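You operate a simulated robot arm through the tools that you are given. There is no shell and no other tool. Be economical: measure what you need, move in short steps, check, and stop when the job is done.

You are at the controls of a simulated robot arm. One attempt, no reset.

TASK
Put things in order on the top of the folding table. At the end: the blue beaker stands where the red candle stood; the white paper towel roll is on the teal coaster; the gold clock key is in the yellow bowl; the red candle stands where the filter with the purple rings stood; the filter with the purple rings stands where the white paper towel roll stood; whatever was shut is shut again. Leave all else as you found it, and nothing knocked over.
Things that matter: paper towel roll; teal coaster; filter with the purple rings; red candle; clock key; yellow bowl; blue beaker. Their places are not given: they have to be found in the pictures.

It is judged by the outcome, as a careful person would: the job done as asked, and still so three seconds after it is handed in. It fails if anything else is knocked over, pushed out of place, dropped, spilled or broken.

THE ROBOT
A 6-joint arm with a two-finger parallel gripper, fixed in place. Base frame: the origin is at the foot of the arm, x ahead of it, y to its left, z up; the work surface is at about z = 0. Units: mm, degrees, N and s.
With the tool pointing down near the work surface it reaches from about 180 to 460 mm from the base axis. Its first joint turns from -70.0 to 70.0 degrees. Payload 1.9 kg.
The tool frame sits at the grasp point between the pads (the TCP): z along the fingers, y along the line on which they close. The tips reach 23 mm beyond it. Largest opening 94 mm; finger width 38, thickness 10; the body of the gripper, 54 by 96 mm, starts 39 mm behind the TCP.
Orientation is that of the tool frame in the base frame, as a unit quaternion [w, x, y, z]. With the fingers straight down and closing along the base's y, the tool's x points along the base's -x, its y along +y and its z along -z.

THE INTERFACE
- The arm moves only by the tool move_arm. Its argument "motion" is one flat list of numbers, 7 for each row, row after row: the shift along the tool's x, y, z in mm, then the turn, a rotation vector about the tool's x, y, z in degrees, then the gripper command, from -1 (shut) to 1 (fully open), values between in proportion. In form: [tx, ty, tz, wx, wy, wz, fingers, tx, ty, tz, wx, wy, wz, fingers, ...]. A call has 1 to 20 rows; each row is the pose to reach, as a shift and turn from the pose commanded when the call began, along the tool's axes at that moment. A row lasts 0.2 s, in which the tool goes at most 50 mm and 8.6 degrees; a call with a longer step from one row to the next is refused whole, and so is a gripper value outside its range. A pose out of reach is approached as far as the arm can. The call stops where the force on the tool passes 40 N (or 10 N more than at its start, if that is more) or the arm is blocked; 0.2 s more then pass. Each finger travels about 108 mm/s and halts on what it meets, pressing with about 23 N; the grip force reading is that of the motor and also rises with nothing between the fingers. The clock runs only during rows and for 0.2 s after the last one: add rows that repeat a pose to give the fingers time. The reply holds the time, the measured pose of the TCP, the force on the tool along the base axes, the opening and the grip force, in the units named above and with some noise.
- Cameras (640 x 400 px; columns grow to the right, rows downward): "scene" is fixed at [64.4, 323, 417.5]; the picture's right is [-0.65, -0.76, 0.00], its down [-0.47, 0.40, -0.79] and it looks along [0.60, -0.51, -0.62] (base axes); focal length 214 px, centre (320, 200). "wrist" rides on the gripper at [-39, 0, -44] in the tool frame; the picture's right is [0.00, -1.00, 0.00], its down [0.97, 0.00, -0.24] and it looks along [0.24, 0.00, 0.97] (tool axes); focal length 218 px, centre (320, 200).
- capture(camera): a new picture of that camera. The clock stands still meanwhile.
- probe_pixels(camera, pixels): for up to 12 pixels [column, row] of the newest picture of that camera ("zoom" is the newest enlarged one), the place [x, y, z] in the base frame of the surface seen there, good to about 3 mm. The clock stands still meanwhile.
- inspect(camera, box): a new picture of the part [left, top, right, bottom] of that camera's present view, enlarged. The clock stands still meanwhile.
- finish_job(): hands the job in; it is judged then, once.

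Work in short steps. Measure before you move; look again where a grasp or a placing could have gone wrong, and mend it. You have 80 turns and 38 pictures in all, those below and enlarged ones among them. Open the gripper and draw the arm clear of the work before you hand the job in, unless the task says otherwise; then end with one line.

The tools are called after "Emit:" by a JSON object that holds its "fn" and its "kwargs". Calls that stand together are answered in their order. move_arm: Moves the arm, as the interface text tells. Its arguments: {"type":"object","properties":{"motion":{"type":"array"}},"required":["motion"]} The other tools are called the same way: capture (camera) takes a picture; probe_pixels (camera, pixels) gives the place of the surface under pixels of a picture; inspect (camera, box) takes an enlarged picture of a part of a camera's view; finish_job () hands the job in.

At the start:

```text
time: 0.0
position: [286.1, 112.5, 271.4]
orientation: [0.001, 0.0, 1.0, 0.002]
force: [-0.6, 0.0, 0.3]
opening: 94.0
gripper_force: 0.1
```

scene: 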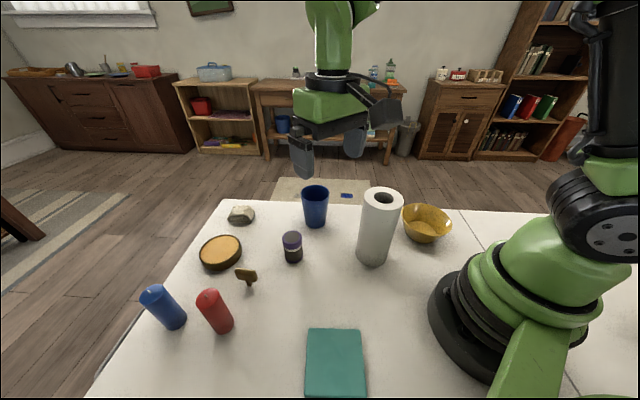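
wrist: 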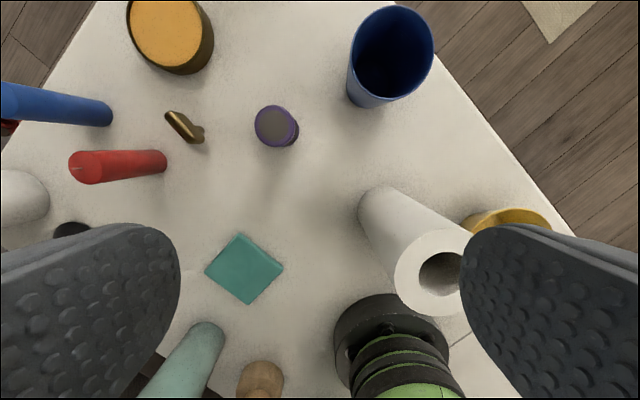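

The two starting pictures show every named thing. I'll probe key points in both to locate the objects.

Emit:
{"fn": "probe_pixels", "kwargs": {"camera": "scene", "pixels": [[292, 240], [293, 258], [208, 296], [224, 330], [383, 196], [374, 262], [315, 190], [315, 226], [335, 365], [246, 276], [425, 235], [425, 210]]}}

Emit:
{"fn": "probe_pixels", "kwargs": {"camera": "wrist", "pixels": [[276, 125], [85, 167], [160, 162], [184, 126], [198, 138], [244, 268], [370, 200], [390, 50], [365, 100], [510, 215], [200, 340], [260, 378]]}}

Emit:
{"fn": "inspect", "kwargs": {"camera": "scene", "box": [130, 180, 470, 392]}}

```text
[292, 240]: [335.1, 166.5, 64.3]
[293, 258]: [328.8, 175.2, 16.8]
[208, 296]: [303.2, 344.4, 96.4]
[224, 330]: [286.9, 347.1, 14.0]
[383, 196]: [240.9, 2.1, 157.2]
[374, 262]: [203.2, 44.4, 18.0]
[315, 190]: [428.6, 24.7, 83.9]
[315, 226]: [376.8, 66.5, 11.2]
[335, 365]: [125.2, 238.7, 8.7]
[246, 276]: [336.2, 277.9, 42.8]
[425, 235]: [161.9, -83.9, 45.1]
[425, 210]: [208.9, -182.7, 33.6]
```

```text
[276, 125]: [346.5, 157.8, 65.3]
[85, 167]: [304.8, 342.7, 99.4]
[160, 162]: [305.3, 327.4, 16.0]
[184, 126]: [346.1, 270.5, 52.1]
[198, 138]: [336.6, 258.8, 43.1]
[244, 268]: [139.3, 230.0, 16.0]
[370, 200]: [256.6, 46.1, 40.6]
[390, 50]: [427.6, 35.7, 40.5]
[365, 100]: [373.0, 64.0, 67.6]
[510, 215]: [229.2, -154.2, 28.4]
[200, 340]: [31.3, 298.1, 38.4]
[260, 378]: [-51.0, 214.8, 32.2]
```

```text
1.88 times, centred on (300, 286) of scene
```

zoom: 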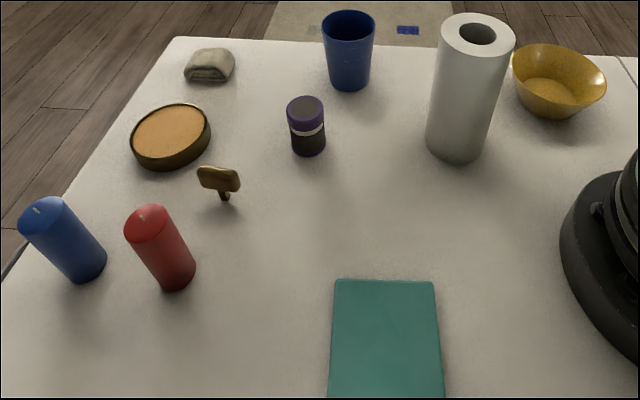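

The coaster (335,365), filter (292,248), candle (216,312), roll, beaker, key and bowl are all identified. Now I'll probe edges in the zoom picture to get sizes and centres.

Emit:
{"fn": "probe_pixels", "kwargs": {"camera": "zoom", "pixels": [[440, 30], [513, 36], [480, 19], [470, 52], [432, 140], [486, 142], [458, 158], [324, 25], [373, 28], [348, 13], [332, 80], [366, 82]]}}

Emit:
{"fn": "probe_pixels", "kwargs": {"camera": "zoom", "pixels": [[514, 62], [603, 82], [556, 47], [552, 116], [336, 282], [432, 284], [200, 172], [237, 184], [224, 197], [153, 206], [180, 288], [305, 98]]}}

Emit:
{"fn": "probe_pixels", "kwargs": {"camera": "wrist", "pixels": [[400, 270], [470, 240], [430, 308], [258, 125], [294, 125], [240, 236], [207, 270], [248, 302], [282, 270], [172, 118], [200, 130], [20, 200]]}}

Emit:
{"fn": "inspect", "kwargs": {"camera": "wrist", "box": [140, 80, 300, 180]}}

```text
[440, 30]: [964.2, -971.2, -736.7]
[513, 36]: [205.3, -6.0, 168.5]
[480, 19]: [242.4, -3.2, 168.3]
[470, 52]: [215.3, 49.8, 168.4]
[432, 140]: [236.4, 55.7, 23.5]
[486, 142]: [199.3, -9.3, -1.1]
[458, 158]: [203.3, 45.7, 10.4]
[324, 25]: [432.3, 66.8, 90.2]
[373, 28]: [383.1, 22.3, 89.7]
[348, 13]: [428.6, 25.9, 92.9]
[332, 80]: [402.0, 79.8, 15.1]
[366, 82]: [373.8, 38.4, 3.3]
```

```text
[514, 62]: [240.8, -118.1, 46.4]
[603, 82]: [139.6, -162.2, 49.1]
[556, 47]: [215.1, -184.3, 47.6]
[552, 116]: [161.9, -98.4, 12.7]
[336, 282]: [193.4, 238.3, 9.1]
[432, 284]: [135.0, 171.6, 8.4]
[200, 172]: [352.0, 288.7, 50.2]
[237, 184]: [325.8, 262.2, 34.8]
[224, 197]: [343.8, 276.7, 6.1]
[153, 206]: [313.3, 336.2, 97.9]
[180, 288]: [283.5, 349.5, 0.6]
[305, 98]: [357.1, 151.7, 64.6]
```

```text
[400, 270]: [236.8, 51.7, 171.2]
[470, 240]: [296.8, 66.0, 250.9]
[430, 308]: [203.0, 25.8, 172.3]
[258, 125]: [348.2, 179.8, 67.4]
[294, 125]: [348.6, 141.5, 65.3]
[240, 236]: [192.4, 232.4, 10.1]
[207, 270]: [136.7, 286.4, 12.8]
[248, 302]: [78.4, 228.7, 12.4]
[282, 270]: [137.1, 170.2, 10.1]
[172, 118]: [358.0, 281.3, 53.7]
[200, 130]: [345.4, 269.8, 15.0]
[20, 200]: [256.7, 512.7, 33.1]
```

```text
4.00 times, centred on (220, 130) of wrist
```

zoom: 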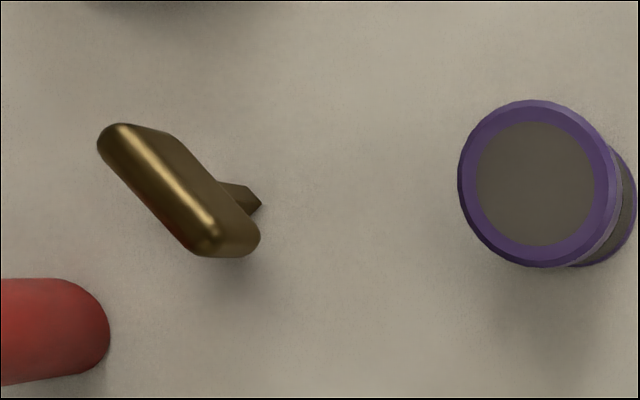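

Sizes are clear: roll Ø~62 mm at (227,22), beaker at (409,44), filter at (347,160), candle about (303,343), coaster centre (136,229). I'll probe the blue candle, orange tin and the others for clearance.

Emit:
{"fn": "probe_pixels", "kwargs": {"camera": "scene", "pixels": [[152, 292], [172, 326], [185, 318], [220, 248], [202, 258], [240, 252], [240, 216], [198, 300], [220, 298], [210, 332], [233, 324]]}}

Emit:
{"fn": "probe_pixels", "kwargs": {"camera": "wrist", "pixels": [[70, 228], [110, 115], [10, 100], [80, 152], [90, 183], [162, 152], [162, 172], [165, 35], [200, 335], [260, 365], [520, 230], [470, 218]]}}

```text
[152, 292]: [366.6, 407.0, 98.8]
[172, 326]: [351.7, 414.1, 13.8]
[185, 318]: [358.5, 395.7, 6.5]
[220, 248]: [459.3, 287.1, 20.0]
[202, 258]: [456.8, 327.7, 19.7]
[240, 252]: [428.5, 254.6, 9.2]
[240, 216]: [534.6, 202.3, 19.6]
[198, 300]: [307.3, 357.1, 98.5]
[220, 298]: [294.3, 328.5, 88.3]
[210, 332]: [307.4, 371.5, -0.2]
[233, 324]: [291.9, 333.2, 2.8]
```

```text
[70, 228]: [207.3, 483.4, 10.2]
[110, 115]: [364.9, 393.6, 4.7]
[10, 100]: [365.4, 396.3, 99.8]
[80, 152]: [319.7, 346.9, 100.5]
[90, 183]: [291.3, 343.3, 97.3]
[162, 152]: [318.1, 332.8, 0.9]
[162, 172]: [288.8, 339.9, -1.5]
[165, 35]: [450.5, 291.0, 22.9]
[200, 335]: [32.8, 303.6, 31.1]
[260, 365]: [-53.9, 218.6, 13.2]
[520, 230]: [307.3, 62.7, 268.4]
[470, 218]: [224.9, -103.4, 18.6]
```

Neighbours are known: blue candle at (367,410), tin at (450,290). The roll will get in the way once it's on the coaster, so I'll do the filter, candle, beaker and key first, parking the filter temporarily. First I'll hover over the filter.

Emit:
{"fn": "move_arm", "kwargs": {"motion": [-31, 24, 30, 0, 0, 0, 1, -61, 47.5, 70, 0, 0, 0, 1, -61, 47.5, 110, 0, 0, 0, 1, -61, 47.5, 110, 0, 0, 0, 1]}}

Emit:
{"fn": "capture", "kwargs": {"camera": "wrist"}}

```text
refused: row 2 steps farther than a row can; nothing moved
```

```text
33 pictures are left
```

wrist: 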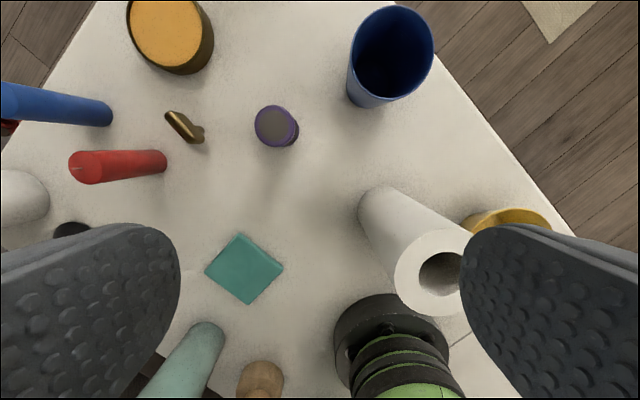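

That step was too long and nothing moved, so I'll repeat it with smaller steps.

Emit:
{"fn": "move_arm", "kwargs": {"motion": [-25, 20, 30, 0, 0, 0, 1, -45, 36, 60, 0, 0, 0, 1, -61, 47.5, 90, 0, 0, 0, 1, -61, 47.5, 110, 0, 0, 0, 1, -61, 47.5, 110, 0, 0, 0, 1]}}

Emit:
{"fn": "capture", "kwargs": {"camera": "wrist"}}

Emit:
{"fn": "probe_pixels", "kwargs": {"camera": "wrist", "pixels": [[320, 240], [320, 270], [300, 256], [340, 256]]}}

```text
time: 1.2
position: [346.6, 160.2, 160.3]
orientation: [0.0, 0.001, 1.0, 0.001]
force: [-0.3, -1.1, 0.2]
opening: 93.7
gripper_force: 0.0
```

```text
32 pictures are left
```

wrist: 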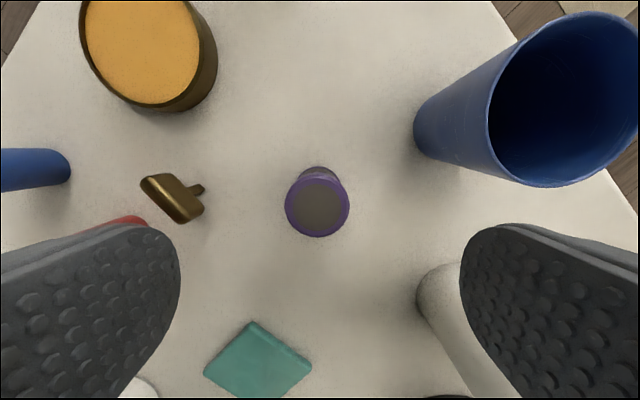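

```text
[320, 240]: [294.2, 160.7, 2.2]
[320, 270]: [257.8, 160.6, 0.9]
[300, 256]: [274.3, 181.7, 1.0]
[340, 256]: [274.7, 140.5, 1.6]
```

The filter top is at (317,207). I'll probe its edges and the key's.

Emit:
{"fn": "probe_pixels", "kwargs": {"camera": "wrist", "pixels": [[288, 205], [347, 205], [317, 180], [317, 234], [150, 178], [182, 215], [168, 178], [200, 188], [190, 200], [495, 110], [632, 110], [560, 180]]}}

```text
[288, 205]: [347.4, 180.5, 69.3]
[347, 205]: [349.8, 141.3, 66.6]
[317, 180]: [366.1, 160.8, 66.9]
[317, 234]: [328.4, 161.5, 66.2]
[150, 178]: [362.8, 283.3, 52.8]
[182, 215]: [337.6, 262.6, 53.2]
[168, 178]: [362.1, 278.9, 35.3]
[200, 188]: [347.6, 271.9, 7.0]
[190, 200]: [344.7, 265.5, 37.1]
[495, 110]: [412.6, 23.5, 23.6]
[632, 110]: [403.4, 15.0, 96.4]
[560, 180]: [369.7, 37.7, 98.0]
```

The filter's centre is (347.5,161), Ø40, top at 67. I'll descend to z≈42, grip and lift.

Emit:
{"fn": "move_arm", "kwargs": {"motion": [-1, 0.5, 40, 0, 0, 0, 1, -1, 0.5, 80, 0, 0, 0, 1, -1, 0.5, 105, 0, 0, 0, 1, -1, 0.5, 118, 0, 0, 0, 1, -1, 0.5, 118, 0, 0, 0, 1, -1, 0.5, 118, 0, 0, 0, -1, -1, 0.5, 118, 0, 0, 0, -1, -1, 0.5, 118, 0, 0, 0, -1]}}

```text
time: 3.0
position: [347.5, 159.1, 44.1]
orientation: [0.001, 0.0, 1.0, 0.001]
force: [-0.2, 0.6, -0.7]
opening: 42.4
gripper_force: 22.9
```

The filter is held (42 mm). I'll lift it, carry it to the temporary spot near (262,140), and set it down.

Emit:
{"fn": "move_arm", "kwargs": {"motion": [0, 0, -20, 0, 0, 0, -1, 0, 0, -40, 0, 0, 0, -1, 30, -7, -45, 0, 0, 0, -1, 60, -14, -45, 0, 0, 0, -1, 85, -19, -45, 0, 0, 0, -1, 85, -19, -45, 0, 0, 0, -1, 85, -19, -25, 0, 0, 0, -1, 85, -19, -8, 0, 0, 0, -1, 85, -19, 0, 0, 0, 0, -1, 85, -19, 0, 0, 0, 0, -1]}}

```text
time: 5.2
position: [264.6, 142.5, 42.4]
orientation: [0.001, 0.0, 1.0, 0.0]
force: [0.0, -3.7, 18.5]
opening: 42.3
gripper_force: 23.0
```

It's touching the table (18 N). I'll release gently and rise.

Emit:
{"fn": "move_arm", "kwargs": {"motion": [0, 0, -0.5, 0, 0, 0, 0.3, 0, 0, -0.5, 0, 0, 0, 0.3, 0, 0, -20, 0, 0, 0, 0.3, 0, 0, -60, 0, 0, 0, 0.3, 0, 0, -105, 0, 0, 0, 0.3, 0, 0, -150, 0, 0, 0, 1, 0, 0, -150, 0, 0, 0, 1]}}

```text
time: 6.8
position: [267.6, 141.4, 194.7]
orientation: [0.0, 0.0, 1.0, 0.001]
force: [0.7, 0.3, 0.3]
opening: 94.1
gripper_force: 0.0
```

Now to a hover over the red candle, turning the tool so the fingers close tangentially, away from the blue candle.

Emit:
{"fn": "move_arm", "kwargs": {"motion": [-6, 34, 0, 0, 0, -8, 1, -12, 68, 0, 0, 0, -16, 1, -18, 102, 0, 0, 0, -24, 1, -24, 136, 0, 0, 0, -32, 1, -30, 170, 0, 0, 0, -40, 1, -38, 204, 0, 0, 0, -48, 1, -38, 204, 20, 0, 0, -48, 1, -38, 204, 20, 0, 0, -48, 1]}}

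Emit:
{"fn": "capture", "kwargs": {"camera": "wrist"}}

```text
time: 8.6
position: [298.3, 344.1, 173.5]
orientation: [0.001, -0.407, 0.914, 0.0]
force: [0.5, 0.8, -0.6]
opening: 93.9
gripper_force: 0.0
```

```text
31 pictures are left
```

wrist: 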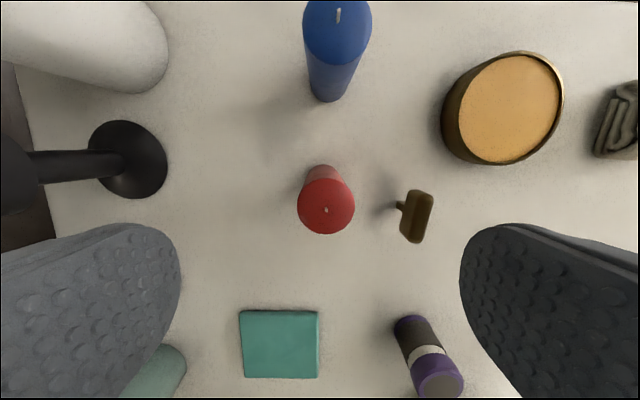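

The candle top is at (326,205), with the key near the right finger. I'll probe both and narrow the opening before descending.

Emit:
{"fn": "probe_pixels", "kwargs": {"camera": "wrist", "pixels": [[300, 205], [352, 205], [326, 181], [326, 231], [326, 210], [404, 228], [430, 195], [398, 205], [338, 20], [440, 375]]}}

```text
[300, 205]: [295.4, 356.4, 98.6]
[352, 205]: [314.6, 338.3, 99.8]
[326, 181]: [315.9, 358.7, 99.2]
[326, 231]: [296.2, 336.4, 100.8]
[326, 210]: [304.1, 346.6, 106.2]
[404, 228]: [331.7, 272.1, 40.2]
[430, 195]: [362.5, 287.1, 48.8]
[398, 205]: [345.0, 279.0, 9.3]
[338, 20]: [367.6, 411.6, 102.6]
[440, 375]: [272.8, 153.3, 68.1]
```

Candle centre is (305,347), top ~100 with wick to 106, so I grip at z≈76. I'll narrow the opening, descend and check before closing.

Emit:
{"fn": "move_arm", "kwargs": {"motion": [-2, -1, 0, 0, 0, 0, 0.45, -5, -2, 0, 0, 0, 0, 0.45, -5, -2, 35, 0, 0, 0, 0.45, -5, -2, 70, 0, 0, 0, 0.45, -5, -2, 97, 0, 0, 0, 0.45, -5, -2, 97, 0, 0, 0, 0.45]}}

```text
time: 10.0
position: [305.0, 346.9, 79.2]
orientation: [0.002, -0.406, 0.914, 0.001]
force: [0.4, -0.4, 0.2]
opening: 68.2
gripper_force: 0.2
out of reach, approached as far as the arm can: row 2
```

Well centred at (305,347,79). I'll close and lift a little.

Emit:
{"fn": "move_arm", "kwargs": {"motion": [0, 0, 0, 0, 0, 0, -1, 0, 0, 0, 0, 0, 0, -1, 0, 0, 0, 0, 0, 0, -1, 0, 0, -15, 0, 0, 0, -1, 5, 0, -40, 0, 0, 0, -1, 15, 0, -65, 0, 0, 0, -1, 15, 0, -65, 0, 0, 0, -1]}}

```text
time: 11.6
position: [292.3, 336.8, 141.5]
orientation: [0.001, -0.407, 0.914, 0.001]
force: [0.1, -0.3, -0.7]
opening: 32.2
gripper_force: 22.8
```

The candle is held (32 mm). I'll raise it and carry it over to the filter's old spot.

Emit:
{"fn": "move_arm", "kwargs": {"motion": [8, 0, -35, 0, 0, 0, -1, 26, -31, -40, 0, 0, 5, -1, 44, -62, -40, 0, 0, 10, -1, 62, -93, -40, 0, 0, 15, -1, 80, -125, -40, 0, 0, 20, -1, 96, -156, -40, 0, 0, 24, -1, 96, -156, -40, 0, 0, 24, -1, 96, -156, 0, 0, 0, 24, -1, 96, -156, 0, 0, 0, 24, -1]}}

Emit:
{"fn": "capture", "kwargs": {"camera": "scene"}}

```text
time: 13.6
position: [346.8, 156.0, 141.6]
orientation: [0.001, -0.208, 0.978, 0.001]
force: [0.2, 0.3, -0.4]
opening: 32.0
gripper_force: 23.3
```

```text
30 pictures are left
```

scene: 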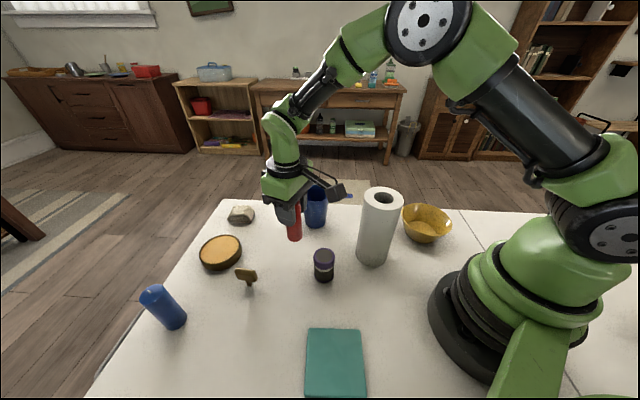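

Candle is hanging upright over the spot. I'll lower most of the way and read the pose again.

Emit:
{"fn": "move_arm", "kwargs": {"motion": [0, 0, 25, 0, 0, 0, -1, 0, 0, 50, 0, 0, 0, -1, 0, 0, 55, 0, 0, 0, -1, 0, 0, 55, 0, 0, 0, -1]}}

Emit:
{"fn": "inspect", "kwargs": {"camera": "scene", "box": [220, 180, 380, 280]}}

Emit:
{"fn": "probe_pixels", "kwargs": {"camera": "zoom", "pixels": [[270, 220], [290, 240], [310, 220], [290, 200]]}}

```text
time: 14.6
position: [347.0, 159.7, 88.1]
orientation: [0.001, -0.208, 0.978, 0.001]
force: [0.2, -0.2, -0.4]
opening: 32.1
gripper_force: 22.7
```

```text
4.00 times, centred on (300, 230) of scene
```

zoom: 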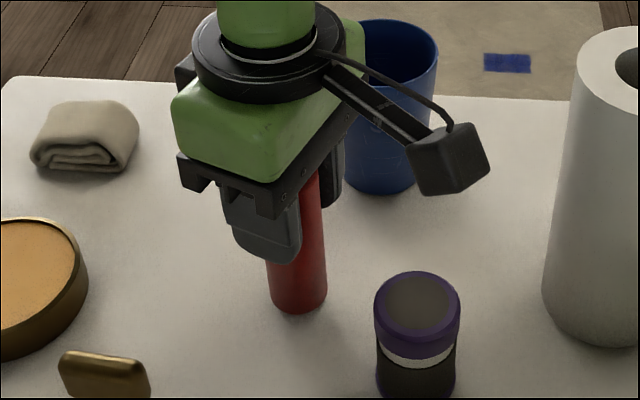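

```text
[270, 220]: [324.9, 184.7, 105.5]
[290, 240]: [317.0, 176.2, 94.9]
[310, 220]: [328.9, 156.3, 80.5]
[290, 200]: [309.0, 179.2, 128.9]
```

Pose reads (347,160), on target. Lower to contact.

Emit:
{"fn": "move_arm", "kwargs": {"motion": [0, 1, 5, 0, 0, 0, -1, 0, 1, 9, 0, 0, 0, -1, 0, 1, 11, 0, 0, 0, -1, 0, 1, 11, 0, 0, 0, -1]}}

```text
time: 15.6
position: [349.0, 162.9, 76.5]
orientation: [0.002, -0.208, 0.978, 0.002]
force: [1.8, 2.1, 18.0]
opening: 32.6
gripper_force: 22.9
```

Contact (18 N). Release and rise.

Emit:
{"fn": "move_arm", "kwargs": {"motion": [0, 0, -0.5, 0, 0, 0, 0.0, 0, 0, -0.5, 0, 0, 0, 0.2, 0, 0, -0.5, 0, 0, 0, 0.2, 0, 0, -30, 0, 0, 0, 0.2, 0, 0, -70, 0, 0, 0, 0.2, 0, 0, -110, 0, 0, 0, 1, 0, 0, -110, 0, 0, 0, 1]}}

Emit:
{"fn": "capture", "kwargs": {"camera": "wrist"}}

```text
time: 17.2
position: [350.2, 162.0, 187.0]
orientation: [0.001, -0.208, 0.978, 0.0]
force: [0.8, -0.3, -0.2]
opening: 94.3
gripper_force: 0.0
```

```text
28 pictures are left
```

wrist: 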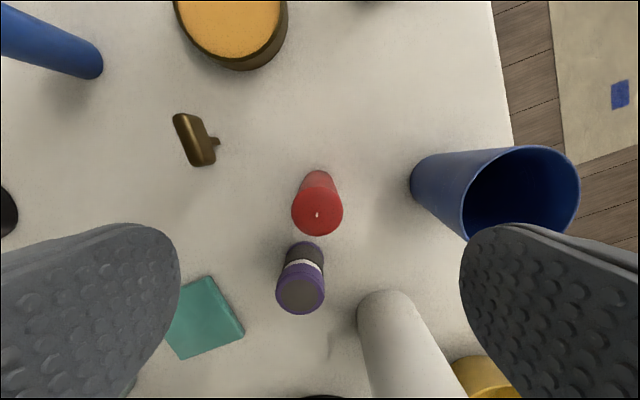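

The candle stands on the filter's old spot. Now I check its position and hover over the beaker.

Emit:
{"fn": "probe_pixels", "kwargs": {"camera": "wrist", "pixels": [[294, 210], [341, 210], [317, 188], [317, 233], [465, 190], [575, 190], [520, 150], [425, 160]]}}

Emit:
{"fn": "move_arm", "kwargs": {"motion": [-2, -33, 0, 0, 0, 5, 1, -4, -66, 0, 0, 0, 10, 1, -6, -99, 0, 0, 0, 15, 1, -8, -132, 0, 0, 0, 18, 1, -8, -132, 0, 0, 0, 18, 1]}}

Emit:
{"fn": "capture", "kwargs": {"camera": "wrist"}}

```text
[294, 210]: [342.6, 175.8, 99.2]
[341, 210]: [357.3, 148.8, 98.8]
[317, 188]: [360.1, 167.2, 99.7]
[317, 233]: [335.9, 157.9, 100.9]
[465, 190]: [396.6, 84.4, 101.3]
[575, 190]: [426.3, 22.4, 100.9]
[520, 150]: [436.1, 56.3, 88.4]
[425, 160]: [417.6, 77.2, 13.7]
```

```text
time: 18.4
position: [409.0, 38.7, 184.1]
orientation: [0.001, -0.051, 0.999, 0.001]
force: [-0.3, 0.7, 0.3]
opening: 93.9
gripper_force: 0.1
```

```text
27 pictures are left
```

wrist: 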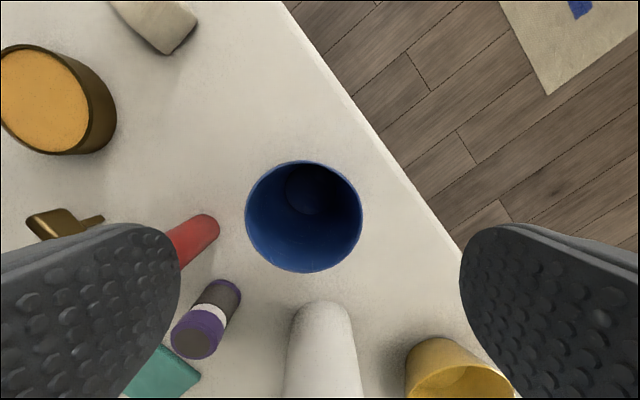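

The candle is at (349.5,162), within 3 mm. The beaker mouth is at (304,217), so I'll probe its rim.

Emit:
{"fn": "probe_pixels", "kwargs": {"camera": "wrist", "pixels": [[248, 215], [361, 215], [304, 162], [304, 271], [265, 175], [343, 258], [305, 190]]}}

```text
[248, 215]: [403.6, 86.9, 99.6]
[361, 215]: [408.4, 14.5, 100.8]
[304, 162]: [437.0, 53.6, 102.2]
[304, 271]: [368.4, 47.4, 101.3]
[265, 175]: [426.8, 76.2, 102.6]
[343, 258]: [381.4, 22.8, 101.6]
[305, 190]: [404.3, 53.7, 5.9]
```

Rim centre (404.5,50), Ø72, height 101. I'll centre above it and read the pose just above the rim.

Emit:
{"fn": "move_arm", "kwargs": {"motion": [3, 8, 0, 0, 0, 0, 1, 3, 8, 30, 0, 0, 0, 1, 3, 8, 50, 0, 0, 0, 1, 3, 8, 50, 0, 0, 0, 1]}}

Emit:
{"fn": "capture", "kwargs": {"camera": "wrist"}}

```text
time: 19.4
position: [403.2, 51.6, 134.8]
orientation: [0.001, -0.052, 0.999, 0.001]
force: [0.5, 0.4, -0.7]
opening: 94.1
gripper_force: 0.0
```

```text
26 pictures are left
```

wrist: 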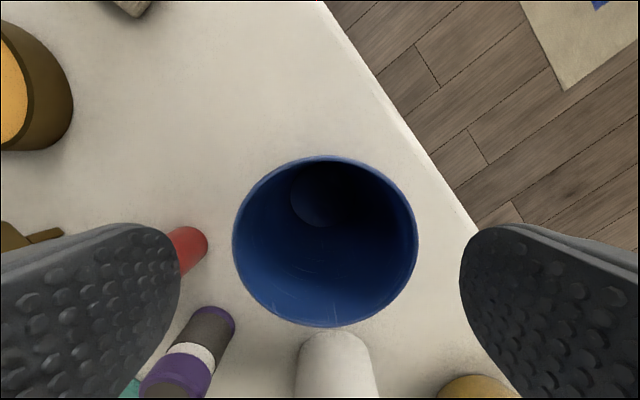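

Rim centre column is 325, centred within 3 mm. I'll descend to z≈73 and close.

Emit:
{"fn": "move_arm", "kwargs": {"motion": [0, -1.5, 20, 0, 0, 0, 1, 0, -1.5, 45, 0, 0, 0, 1, 0, -1.5, 62, 0, 0, 0, 1, 0, -1.5, 62, 0, 0, 0, 1, 0, -1.5, 62, 0, 0, 0, -1, 0, -1.5, 62, 0, 0, 0, -1, 0, -1.5, 62, 0, 0, 0, -1]}}

```text
time: 21.0
position: [403.6, 52.2, 73.3]
orientation: [0.001, -0.053, 0.999, 0.001]
force: [0.6, -0.6, 0.1]
opening: 72.4
gripper_force: 23.2
```

Gripped (72 mm). I'll lift straight up high.

Emit:
{"fn": "move_arm", "kwargs": {"motion": [0, 0, -15, 0, 0, 0, -1, 0, 0, -50, 0, 0, 0, -1, 0, 0, -90, 0, 0, 0, -1, 0, 0, -130, 0, 0, 0, -1, 0, 0, -130, 0, 0, 0, -1]}}

Emit:
{"fn": "capture", "kwargs": {"camera": "scene"}}

```text
time: 22.2
position: [404.3, 48.0, 205.2]
orientation: [0.0, -0.052, 0.999, 0.001]
force: [0.3, 0.5, 0.2]
opening: 72.5
gripper_force: 22.9
```

```text
25 pictures are left
```

scene: 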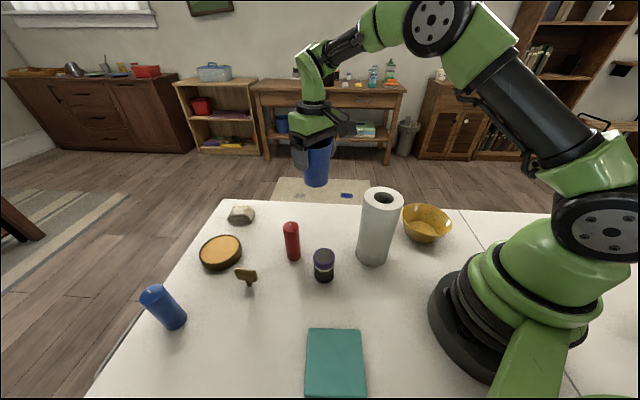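

The beaker is held and high. I'll carry it over the candle to just inside the target spot.

Emit:
{"fn": "move_arm", "kwargs": {"motion": [10, 32, 0, 0, 0, -5, -1, 20, 65, 0, 0, 0, -10, -1, 30, 97, 0, 0, 0, -16, -1, 40, 130, 0, 0, 0, -21, -1, 50, 162, 0, 0, 0, -26, -1, 60, 195, 0, 0, 0, -32, -1, 70, 227, 0, 0, 0, -37, -1, 78, 259, 0, 0, 0, -42, -1, 78, 259, 0, 0, 0, -42, -1]}}

```text
time: 24.2
position: [301.2, 301.8, 202.5]
orientation: [0.0, -0.407, 0.913, 0.001]
force: [0.1, 0.7, -0.5]
opening: 72.5
gripper_force: 22.9
```

Next I move outward to the target while descending partway, keeping above the key, then read the pose.

Emit:
{"fn": "move_arm", "kwargs": {"motion": [-13, 9, 20, 0, 0, 0, -1, -26, 18, 40, 0, 0, 0, -1, -38, 27, 60, 0, 0, 0, -1, -38, 27, 90, 0, 0, 0, -1, -38, 27, 110, 0, 0, 0, -1, -38, 27, 110, 0, 0, 0, -1]}}

Emit:
{"fn": "capture", "kwargs": {"camera": "scene"}}

```text
time: 25.6
position: [304.6, 345.6, 92.6]
orientation: [0.001, -0.407, 0.913, 0.002]
force: [1.0, 0.0, -0.3]
opening: 72.4
gripper_force: 22.3
```

```text
24 pictures are left
```

scene: 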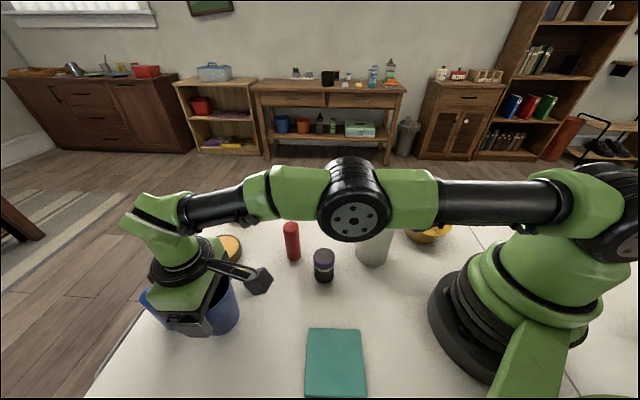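

Pose (304.6,345.6) is on target. Lower the last 20 mm to contact.

Emit:
{"fn": "move_arm", "kwargs": {"motion": [0, 0.5, 12, 0, 0, 0, -1, 0, 0.5, 18, 0, 0, 0, -1, 0, 0.5, 20.5, 0, 0, 0, -1, 0, 0.5, 20.5, 0, 0, 0, -1]}}

```text
time: 26.6
position: [304.1, 346.4, 71.9]
orientation: [0.0, -0.406, 0.914, 0.001]
force: [-0.2, -0.2, -0.2]
opening: 72.4
gripper_force: 23.1
```

No contact yet, so I'll lower a little more.

Emit:
{"fn": "move_arm", "kwargs": {"motion": [0, 0, 1, 0, 0, 0, -1, 0, 0, 2, 0, 0, 0, -1, 0, 0, 2, 0, 0, 0, -1]}}

```text
time: 27.4
position: [304.5, 346.9, 72.5]
orientation: [0.002, -0.406, 0.914, 0.001]
force: [-1.6, 0.7, 10.0]
opening: 72.6
gripper_force: 22.9
```

Contact (10 N). Release and rise straight up.

Emit:
{"fn": "move_arm", "kwargs": {"motion": [0, 0, -0.5, 0, 0, 0, 0.85, 0, 0, -0.5, 0, 0, 0, 0.85, 0, 0, -0.5, 0, 0, 0, 0.85, 0, 0, -25, 0, 0, 0, 0.85, 0, 0, -55, 0, 0, 0, 0.85, 10, 0, -95, 0, 0, 0, 1, 15, 0, -125, 0, 0, 0, 1, 15, 0, -125, 0, 0, 0, 1]}}

Emit:
{"fn": "capture", "kwargs": {"camera": "wrist"}}

```text
time: 29.2
position: [295.5, 335.4, 197.4]
orientation: [0.0, -0.407, 0.913, 0.0]
force: [-0.3, 0.4, 0.8]
opening: 94.1
gripper_force: 0.0
```

```text
23 pictures are left
```

wrist: 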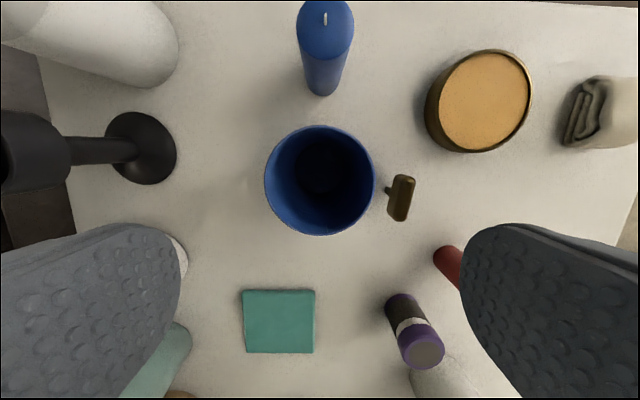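

The beaker stands on the candle's spot. The key is at (400,198), and I'll probe its bow precisely with an enlarged view.

Emit:
{"fn": "inspect", "kwargs": {"camera": "wrist", "box": [360, 160, 440, 210]}}

Emit:
{"fn": "inspect", "kwargs": {"camera": "wrist", "box": [352, 170, 448, 230]}}

```text
8.00 times, centred on (400, 185) of wrist
```

zoom: 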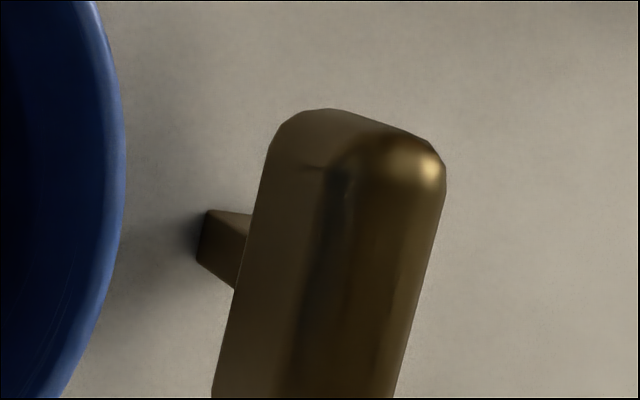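

```text
6.67 times, centred on (400, 200) of wrist
```

zoom: 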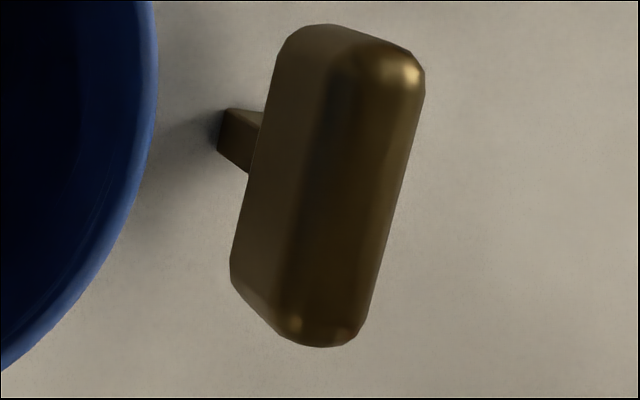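

Emit:
{"fn": "probe_pixels", "kwargs": {"camera": "zoom", "pixels": [[375, 70], [310, 330], [345, 200], [270, 180], [385, 200], [290, 45], [240, 270], [228, 130], [300, 190], [120, 200], [415, 85], [365, 325]]}}

```text
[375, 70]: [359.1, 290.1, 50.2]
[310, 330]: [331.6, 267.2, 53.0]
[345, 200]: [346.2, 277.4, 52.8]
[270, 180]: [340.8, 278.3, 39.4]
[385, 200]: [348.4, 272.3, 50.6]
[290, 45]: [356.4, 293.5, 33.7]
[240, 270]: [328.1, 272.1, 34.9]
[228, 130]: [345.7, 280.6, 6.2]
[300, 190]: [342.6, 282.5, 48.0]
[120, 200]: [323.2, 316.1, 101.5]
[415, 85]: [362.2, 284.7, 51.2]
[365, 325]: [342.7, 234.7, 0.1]
```

Bow centre ≈ (347,276), along 40°, top 53; the beaker rim is near, so the gripper body must stay above 102 mm. I'll align above the key with the opening reduced.

Emit:
{"fn": "move_arm", "kwargs": {"motion": [4, -27, 0, 0, 0, 3, 0.0, 8, -54, 0, 0, 0, 6, -0.15, 10.6, -79.6, 0, 0, 0, 8, -0.15, 10.6, -79.6, 40, 0, 0, 8, -0.15, 10.6, -79.6, 75, 0, 0, 8, -0.15, 10.6, -79.6, 90, 0, 0, 8, -0.15, 10.6, -79.6, 90, 0, 0, 8, -0.15]}}

Emit:
{"fn": "capture", "kwargs": {"camera": "wrist"}}

Emit:
{"fn": "inspect", "kwargs": {"camera": "scene", "box": [180, 230, 308, 310]}}

```text
time: 30.8
position: [345.7, 273.7, 105.5]
orientation: [0.001, -0.342, 0.94, 0.001]
force: [-0.1, -0.1, 0.1]
opening: 40.1
gripper_force: 0.1
```

```text
20 pictures are left
```

wrist: 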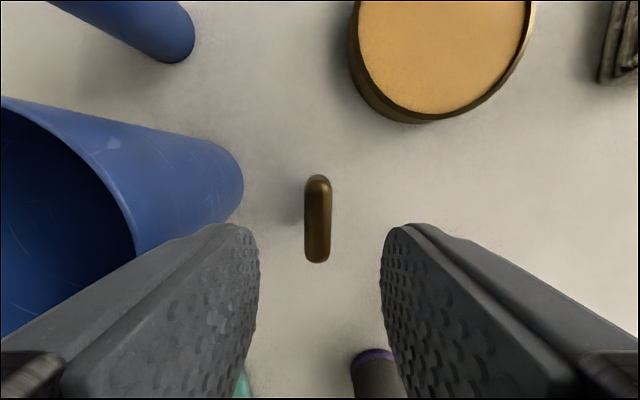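

```text
5.00 times, centred on (244, 270) of scene
```

zoom: 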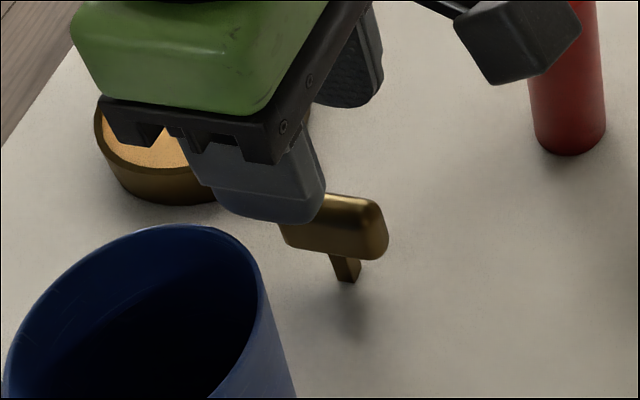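

The bow is aligned (column 318) and ~4 mm outward of the TCP. I'll shift, descend to z≈66 and close.

Emit:
{"fn": "move_arm", "kwargs": {"motion": [-4.5, -0.5, 0, 0, 0, 0, -0.15, -4.5, -0.5, 20, 0, 0, 0, -0.15, -4.5, -0.5, 34, 0, 0, 0, -0.15, -4.5, -0.5, 40, 0, 0, 0, -0.15, -4.5, -0.5, 40, 0, 0, 0, -1, -4.5, -0.5, 40, 0, 0, 0, -1, -4.5, -0.5, 40, 0, 0, 0, -1]}}

Emit:
{"fn": "inspect", "kwargs": {"camera": "scene", "box": [180, 230, 308, 310]}}

```text
time: 32.4
position: [351.2, 277.1, 65.3]
orientation: [0.001, -0.342, 0.94, 0.001]
force: [-0.2, -0.3, -0.2]
opening: 13.3
gripper_force: 23.1
```

```text
5.00 times, centred on (244, 270) of scene
```

zoom: 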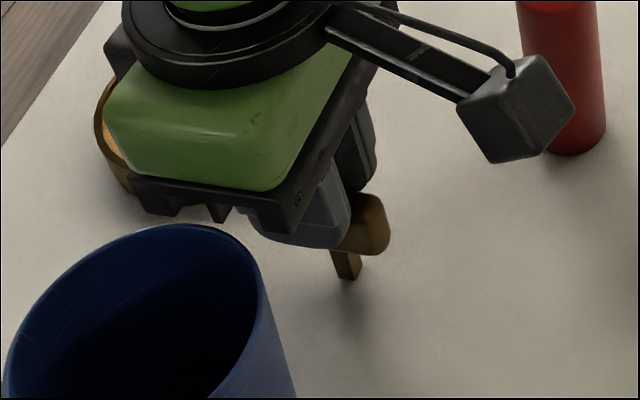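

Key gripped (13 mm), upright. Lift high, then swing around outside the roll toward the bowl.

Emit:
{"fn": "move_arm", "kwargs": {"motion": [0, 0, -20, 0, 0, 0, -1, 0, 0, -60, 0, 0, 0, -1, 0, 0, -100, 0, 0, 0, -1, 0, 0, -140, 0, 0, 0, -1, 24, -28, -140, 0, 0, 5, -1, 47, -55, -140, 0, 0, 10, -1, 71, -83, -140, 0, 0, 15, -1, 94, -111, -140, 0, 0, 20, -1, 118, -139, -140, 0, 0, 25, -1, 141, -166, -140, 0, 0, 30, -1, 171, -183, -140, 0, 0, 35, -1, 202, -200, -140, 0, 0, 40, -1, 232, -217, -140, 0, 0, 45, -1, 263, -234, -140, 0, 0, 50, -1, 263, -234, -140, 0, 0, 50, -1]}}

Emit:
{"fn": "capture", "kwargs": {"camera": "wrist"}}

```text
time: 35.6
position: [300.3, -69.9, 206.3]
orientation: [0.001, 0.088, 0.996, 0.0]
force: [-0.6, 0.2, -0.5]
opening: 13.0
gripper_force: 23.0
```

```text
17 pictures are left
```

wrist: 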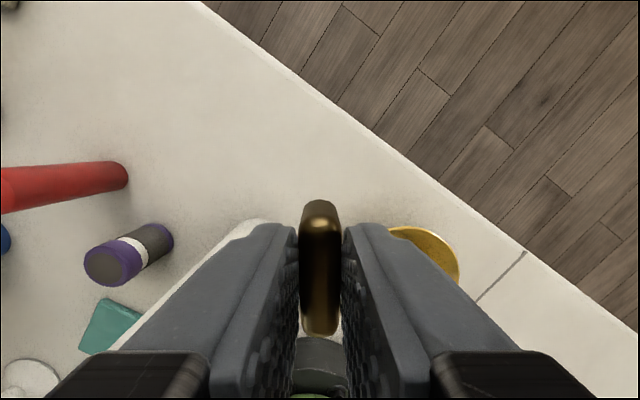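

The key hangs in the fingers. From the rim points the bowl's centre is ≈ (188,-135), r 56; I'll move over it at this height.

Emit:
{"fn": "move_arm", "kwargs": {"motion": [25, -21, 0, 0, 0, 6, -1, 50, -42, 0, 0, 0, 12, -1, 75, -63, 0, 0, 0, 18, -1, 99, -83.5, 0, 0, 0, 25, -1, 99, -83.5, 0, 0, 0, 25, -1]}}

Emit:
{"fn": "capture", "kwargs": {"camera": "wrist"}}

Emit:
{"fn": "inspect", "kwargs": {"camera": "scene", "box": [340, 130, 500, 250]}}

```text
time: 36.8
position: [187.0, -134.5, 205.2]
orientation: [0.0, 0.302, 0.953, 0.001]
force: [0.5, 0.3, -0.6]
opening: 13.2
gripper_force: 23.3
```

```text
16 pictures are left
```

wrist: 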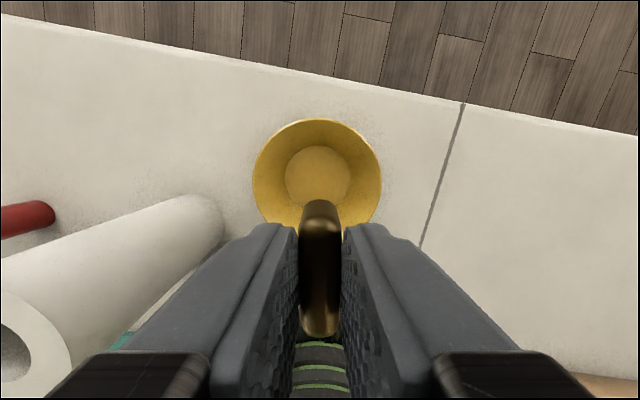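

```text
3.33 times, centred on (420, 190) of scene
```

zoom: 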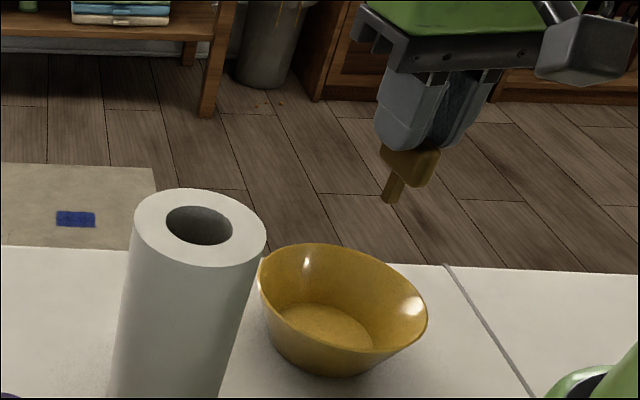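

I'll probe the bowl rim in the wrist view to confirm its centre.

Emit:
{"fn": "probe_pixels", "kwargs": {"camera": "wrist", "pixels": [[256, 178], [379, 178], [318, 122], [316, 172], [290, 172], [345, 172]]}}

```text
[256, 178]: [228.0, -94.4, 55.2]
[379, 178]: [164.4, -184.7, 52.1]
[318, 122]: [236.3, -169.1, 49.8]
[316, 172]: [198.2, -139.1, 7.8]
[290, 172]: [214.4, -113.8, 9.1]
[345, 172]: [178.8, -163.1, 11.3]
```

Bowl centre ≈ (194,-138), floor at z≈9. I'll shift outward 7 mm and lower the key until it nearly touches the floor.

Emit:
{"fn": "move_arm", "kwargs": {"motion": [-7, 0, 20, 0, 0, 0, -1, -7, 0, 60, 0, 0, 0, -1, -7, 0, 95, 0, 0, 0, -1, -7, 0, 115, 0, 0, 0, -1, -7, 0, 124, 0, 0, 0, -1, -7, 0, 128, 0, 0, 0, -1, -7, 0, 128, 0, 0, 0, -1]}}

Emit:
{"fn": "inspect", "kwargs": {"camera": "scene", "box": [340, 150, 500, 250]}}

```text
time: 38.4
position: [191.9, -140.5, 78.1]
orientation: [0.0, 0.301, 0.954, 0.0]
force: [-0.6, 0.4, -0.7]
opening: 12.9
gripper_force: 23.0
```

```text
4.00 times, centred on (420, 200) of scene
```

zoom: 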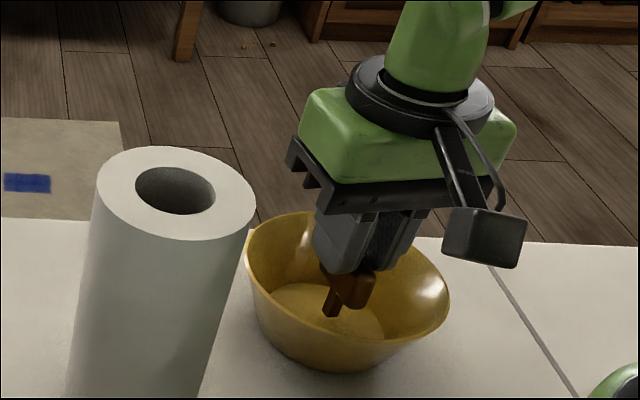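

The key is inside the bowl just above the floor. I'll lower a touch more, release and rise.

Emit:
{"fn": "move_arm", "kwargs": {"motion": [0, 0, 2, 0, 0, 0, -1, 0, 0, 4, 0, 0, 0, -1, 0, 0, 4, 0, 0, 0, -0.6, 0, 0, 4, 0, 0, 0, -0.5, 0, 0, 0, 0, 0, 0, -0.4, 0, 0, -30, 0, 0, 0, -0.4, 0, 0, -75, 0, 0, 0, -0.4, 0, 0, -120, 0, 0, 0, 0, 0, 0, -165, 0, 0, 0, 1, 0, 0, -165, 0, 0, 0, 1]}}

Emit:
{"fn": "capture", "kwargs": {"camera": "wrist"}}

```text
time: 40.6
position: [195.2, -140.1, 240.8]
orientation: [0.0, 0.3, 0.954, 0.001]
force: [0.8, 0.8, -0.1]
opening: 94.0
gripper_force: 0.1
```

```text
13 pictures are left
```

wrist: 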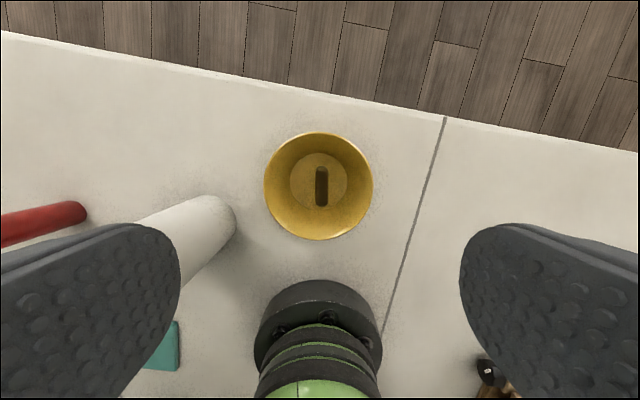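

The key stands in the bowl. Next is the roll: hover above it at (227,22).

Emit:
{"fn": "move_arm", "kwargs": {"motion": [13, 30, 0, 0, 0, -8, 1, 26, 60, 0, 0, 0, -16, 1, 39, 90, 0, 0, 0, -24, 1, 52, 121, 0, 0, 0, -32, 1, 65, 151, 0, 0, 0, -40, 1, 65, 151, 0, 0, 0, -40, 1]}}

Emit:
{"fn": "capture", "kwargs": {"camera": "wrist"}}

```text
time: 42.0
position: [229.1, 23.6, 241.1]
orientation: [0.001, -0.044, 0.999, 0.001]
force: [0.4, 1.0, 0.0]
opening: 93.9
gripper_force: 0.0
```

```text
12 pictures are left
```

wrist: 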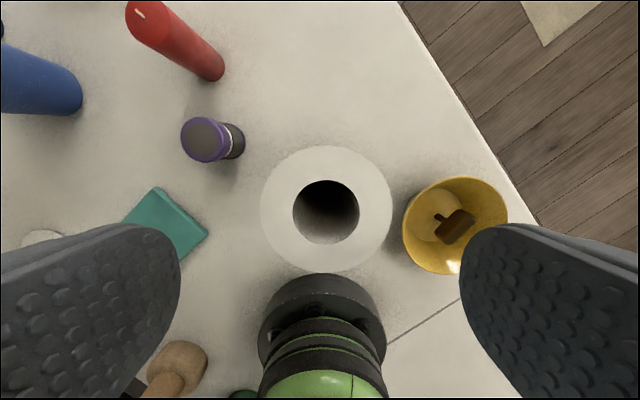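

Probe the roll's top rim (260–392 across) for exact centre and diameter.

Emit:
{"fn": "probe_pixels", "kwargs": {"camera": "wrist", "pixels": [[263, 208], [389, 208], [326, 149], [326, 268], [280, 165], [372, 252], [292, 212], [360, 212]]}}

```text
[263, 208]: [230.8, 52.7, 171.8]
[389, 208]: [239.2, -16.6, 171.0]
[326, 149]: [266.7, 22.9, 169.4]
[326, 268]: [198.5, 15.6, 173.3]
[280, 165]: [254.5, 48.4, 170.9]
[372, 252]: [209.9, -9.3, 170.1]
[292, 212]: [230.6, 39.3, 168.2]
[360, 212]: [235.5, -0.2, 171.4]
```

Roll centre (232.5,19), Ø71, top 171. I'll centre and descend to z≈142, then close.

Emit:
{"fn": "move_arm", "kwargs": {"motion": [-5, -3.5, 15, 0, 0, 0, 1, -5, -3.5, 40, 0, 0, 0, 1, -5, -3.5, 65, 0, 0, 0, 1, -5, -3.5, 85, 0, 0, 0, 1, -5, -3.5, 101, 0, 0, 0, 1, -5, -3.5, 101, 0, 0, 0, 1, -5, -3.5, 101, 0, 0, 0, -1, -5, -3.5, 101, 0, 0, 0, -1, -5, -3.5, 101, 0, 0, 0, -1]}}

```text
time: 44.0
position: [232.6, 16.7, 140.5]
orientation: [0.002, -0.044, 0.999, 0.001]
force: [-0.8, 0.8, 0.1]
opening: 71.7
gripper_force: 23.1
```

Gripped at 72 mm. Lift and carry to above the coaster.

Emit:
{"fn": "move_arm", "kwargs": {"motion": [0, 0, -15, 0, 0, 0, -1, 0, 0, -50, 0, 0, 0, -1, 0, 0, -85, 0, 0, 0, -1, 11, 31, -85, 0, 0, -7, -1, 22, 62, -85, 0, 0, -14, -1, 33, 93, -85, 0, 0, -21, -1, 44, 124, -85, 0, 0, -28, -1, 55, 155, -85, 0, 0, -35, -1, 66, 186, -85, 0, 0, -42, -1, 77, 217.5, -85, 0, 0, -48, -1, 77, 217.5, -85, 0, 0, -48, -1]}}

Emit:
{"fn": "capture", "kwargs": {"camera": "scene"}}

```text
time: 46.4
position: [134.6, 225.8, 224.3]
orientation: [0.001, -0.447, 0.894, 0.0]
force: [-0.6, 0.6, -1.1]
opening: 71.5
gripper_force: 23.4
```

```text
11 pictures are left
```

scene: 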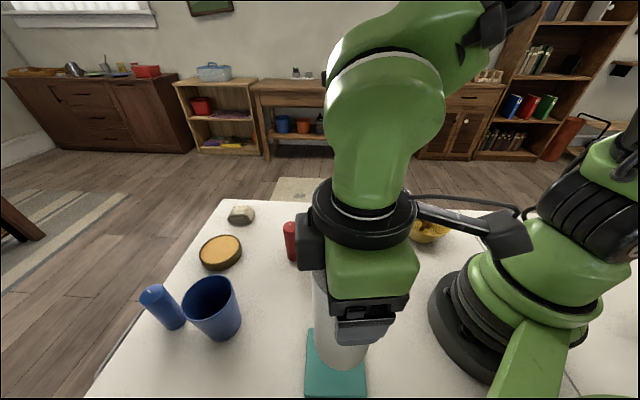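

Over the coaster at about (136,229). I'll lower to ~10 mm above and inspect.

Emit:
{"fn": "move_arm", "kwargs": {"motion": [0, 0, 25, 0, 0, 0, -1, 0, 0, 50, 0, 0, 0, -1, 0, 0, 65, 0, 0, 0, -1, 0, 0, 65, 0, 0, 0, -1]}}

Emit:
{"fn": "inspect", "kwargs": {"camera": "scene", "box": [256, 300, 416, 400]}}

```text
time: 47.4
position: [135.6, 224.8, 164.1]
orientation: [0.001, -0.445, 0.895, 0.001]
force: [-0.6, -0.2, -0.5]
opening: 71.1
gripper_force: 23.3
```

```text
4.00 times, centred on (336, 350) of scene
```

zoom: 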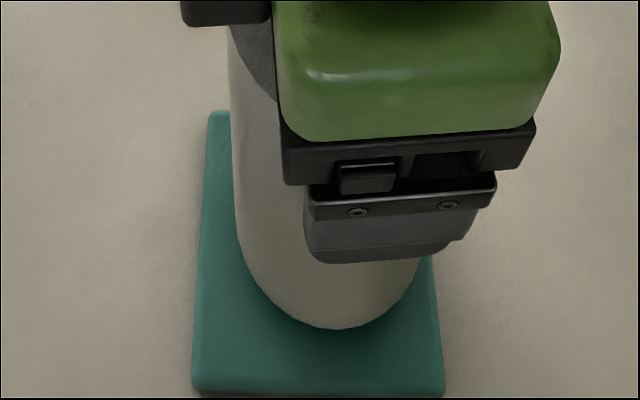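

The roll sits ~5 mm off the coaster's centre towards the near-base side (roll centre col 330 vs coaster 318). I'll shift by that and lower to contact.

Emit:
{"fn": "move_arm", "kwargs": {"motion": [-2, 1, 0, 0, 0, 0, -1, -4, 2.3, 0, 0, 0, 0, -1, -4, 2.3, 6, 0, 0, 0, -1, -4, 2.3, 9, 0, 0, 0, -1, -4, 2.3, 11, 0, 0, 0, -1, -4, 2.3, 11, 0, 0, 0, -1]}}

Emit:
{"fn": "inspect", "kwargs": {"camera": "scene", "box": [256, 300, 416, 400]}}

```text
time: 48.8
position: [137.3, 229.9, 150.1]
orientation: [0.0, -0.445, 0.895, 0.0]
force: [-2.9, -3.0, 10.9]
opening: 71.4
gripper_force: 22.6
```

```text
4.00 times, centred on (336, 350) of scene
```

zoom: 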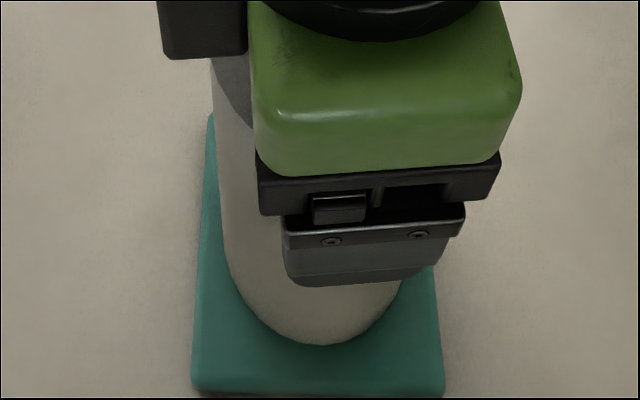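

The roll rests on the coaster (11 N), inside all edges. Release and rise.

Emit:
{"fn": "move_arm", "kwargs": {"motion": [0, 0, -0.5, 0, 0, 0, 0.8, 0, 0, -0.5, 0, 0, 0, 0.9, 0, 0, -0.5, 0, 0, 0, 0.9, 0, 0, -20, 0, 0, 0, 0.95, 0, 0, -55, 0, 0, 0, 1, 0, 0, -95, 0, 0, 0, 1, 0, 0, -95, 0, 0, 0, 1]}}

Emit:
{"fn": "capture", "kwargs": {"camera": "wrist"}}

```text
time: 50.4
position: [136.7, 229.9, 245.6]
orientation: [0.001, -0.446, 0.895, 0.002]
force: [0.5, -1.1, 0.2]
opening: 93.9
gripper_force: 0.1
```

```text
8 pictures are left
```

wrist: 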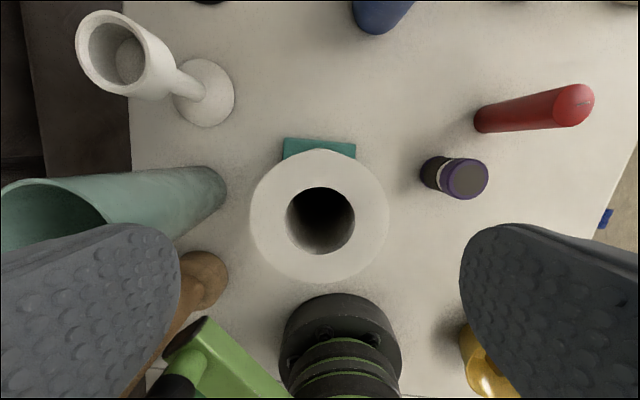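

The roll stands on the coaster. Now go over the parked filter (at pixel 467,178).

Emit:
{"fn": "probe_pixels", "kwargs": {"camera": "wrist", "pixels": [[448, 178], [485, 178], [466, 160], [466, 197]]}}

Emit:
{"fn": "move_arm", "kwargs": {"motion": [-1, -32, 0, 0, 0, 6, 1, -2, -64, 0, 0, 0, 12, 1, -3, -96, 0, 0, 0, 18, 1, -3, -127, 0, 0, 0, 24, 1, -3, -157, 10, 0, 0, 28, 1, -3, -157, 50, 0, 0, 28, 1, -3, -157, 85, 0, 0, 28, 1, -3, -157, 85, 0, 0, 28, 1]}}

Emit:
{"fn": "capture", "kwargs": {"camera": "wrist"}}

```text
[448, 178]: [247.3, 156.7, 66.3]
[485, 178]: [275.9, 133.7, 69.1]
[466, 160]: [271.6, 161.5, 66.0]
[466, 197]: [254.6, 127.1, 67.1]
```

```text
time: 52.2
position: [265.0, 143.1, 159.8]
orientation: [0.002, -0.217, 0.976, 0.0]
force: [1.2, -0.4, -0.1]
opening: 93.7
gripper_force: 0.0
```

```text
7 pictures are left
```

wrist: 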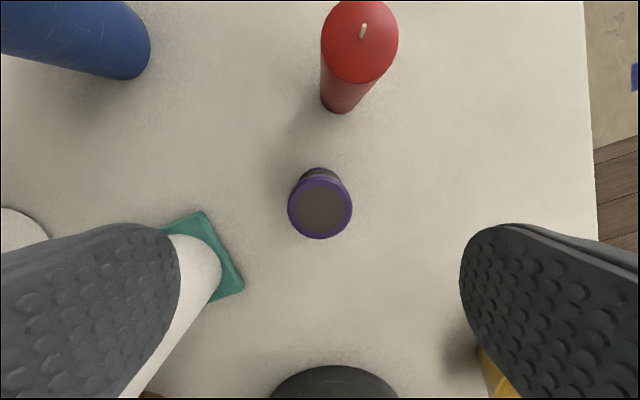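

The filter is centred (320,208), as at the first grasp. Descend, grip and lift.

Emit:
{"fn": "move_arm", "kwargs": {"motion": [-0.5, 0, 40, 0, 0, 0, 1, -0.5, 0, 80, 0, 0, 0, 1, -0.5, 0, 105, 0, 0, 0, 1, -0.5, 0, 117, 0, 0, 0, 1, -0.5, 0, 117, 0, 0, 0, -1, -0.5, 0, 117, 0, 0, 0, -1, -0.5, 0, 117, 0, 0, 0, -1, -0.5, 0, 95, 0, 0, 0, -1, -0.5, 0, 70, 0, 0, 0, -1, -0.5, 0, 70, 0, 0, 0, -1]}}

```text
time: 54.4
position: [265.2, 139.8, 92.7]
orientation: [0.001, -0.217, 0.976, 0.0]
force: [-0.1, -0.5, -0.4]
opening: 41.9
gripper_force: 22.8
```

Held (42 mm). Carry it to (232.5,19), the roll's former place.

Emit:
{"fn": "move_arm", "kwargs": {"motion": [20, -24, 0, 0, 0, 5, -1, 40, -49, 0, 0, 0, 10, -1, 61, -73, 0, 0, 0, 15, -1, 81, -97.4, 0, 0, 0, 20, -1, 81, -97.4, 0, 0, 0, 20, -1, 81, -97.4, 25, 0, 0, 20, -1, 81, -97.4, 40, 0, 0, 20, -1, 81, -97.4, 40, 0, 0, 20, -1]}}

```text
time: 56.2
position: [233.1, 16.5, 49.6]
orientation: [0.001, -0.043, 0.999, 0.001]
force: [-0.2, 0.3, -0.6]
opening: 42.1
gripper_force: 23.3
```

Pose (233,17) is on target. Lower to contact.

Emit:
{"fn": "move_arm", "kwargs": {"motion": [0, 0, 4, 0, 0, 0, -1, 0, 0, 7, 0, 0, 0, -1, 0, 0, 8, 0, 0, 0, -1, 0, 0, 8, 0, 0, 0, -1]}}

```text
time: 57.2
position: [232.3, 17.9, 42.4]
orientation: [0.002, -0.045, 0.999, 0.002]
force: [2.6, -3.6, 18.7]
opening: 41.9
gripper_force: 22.8
```

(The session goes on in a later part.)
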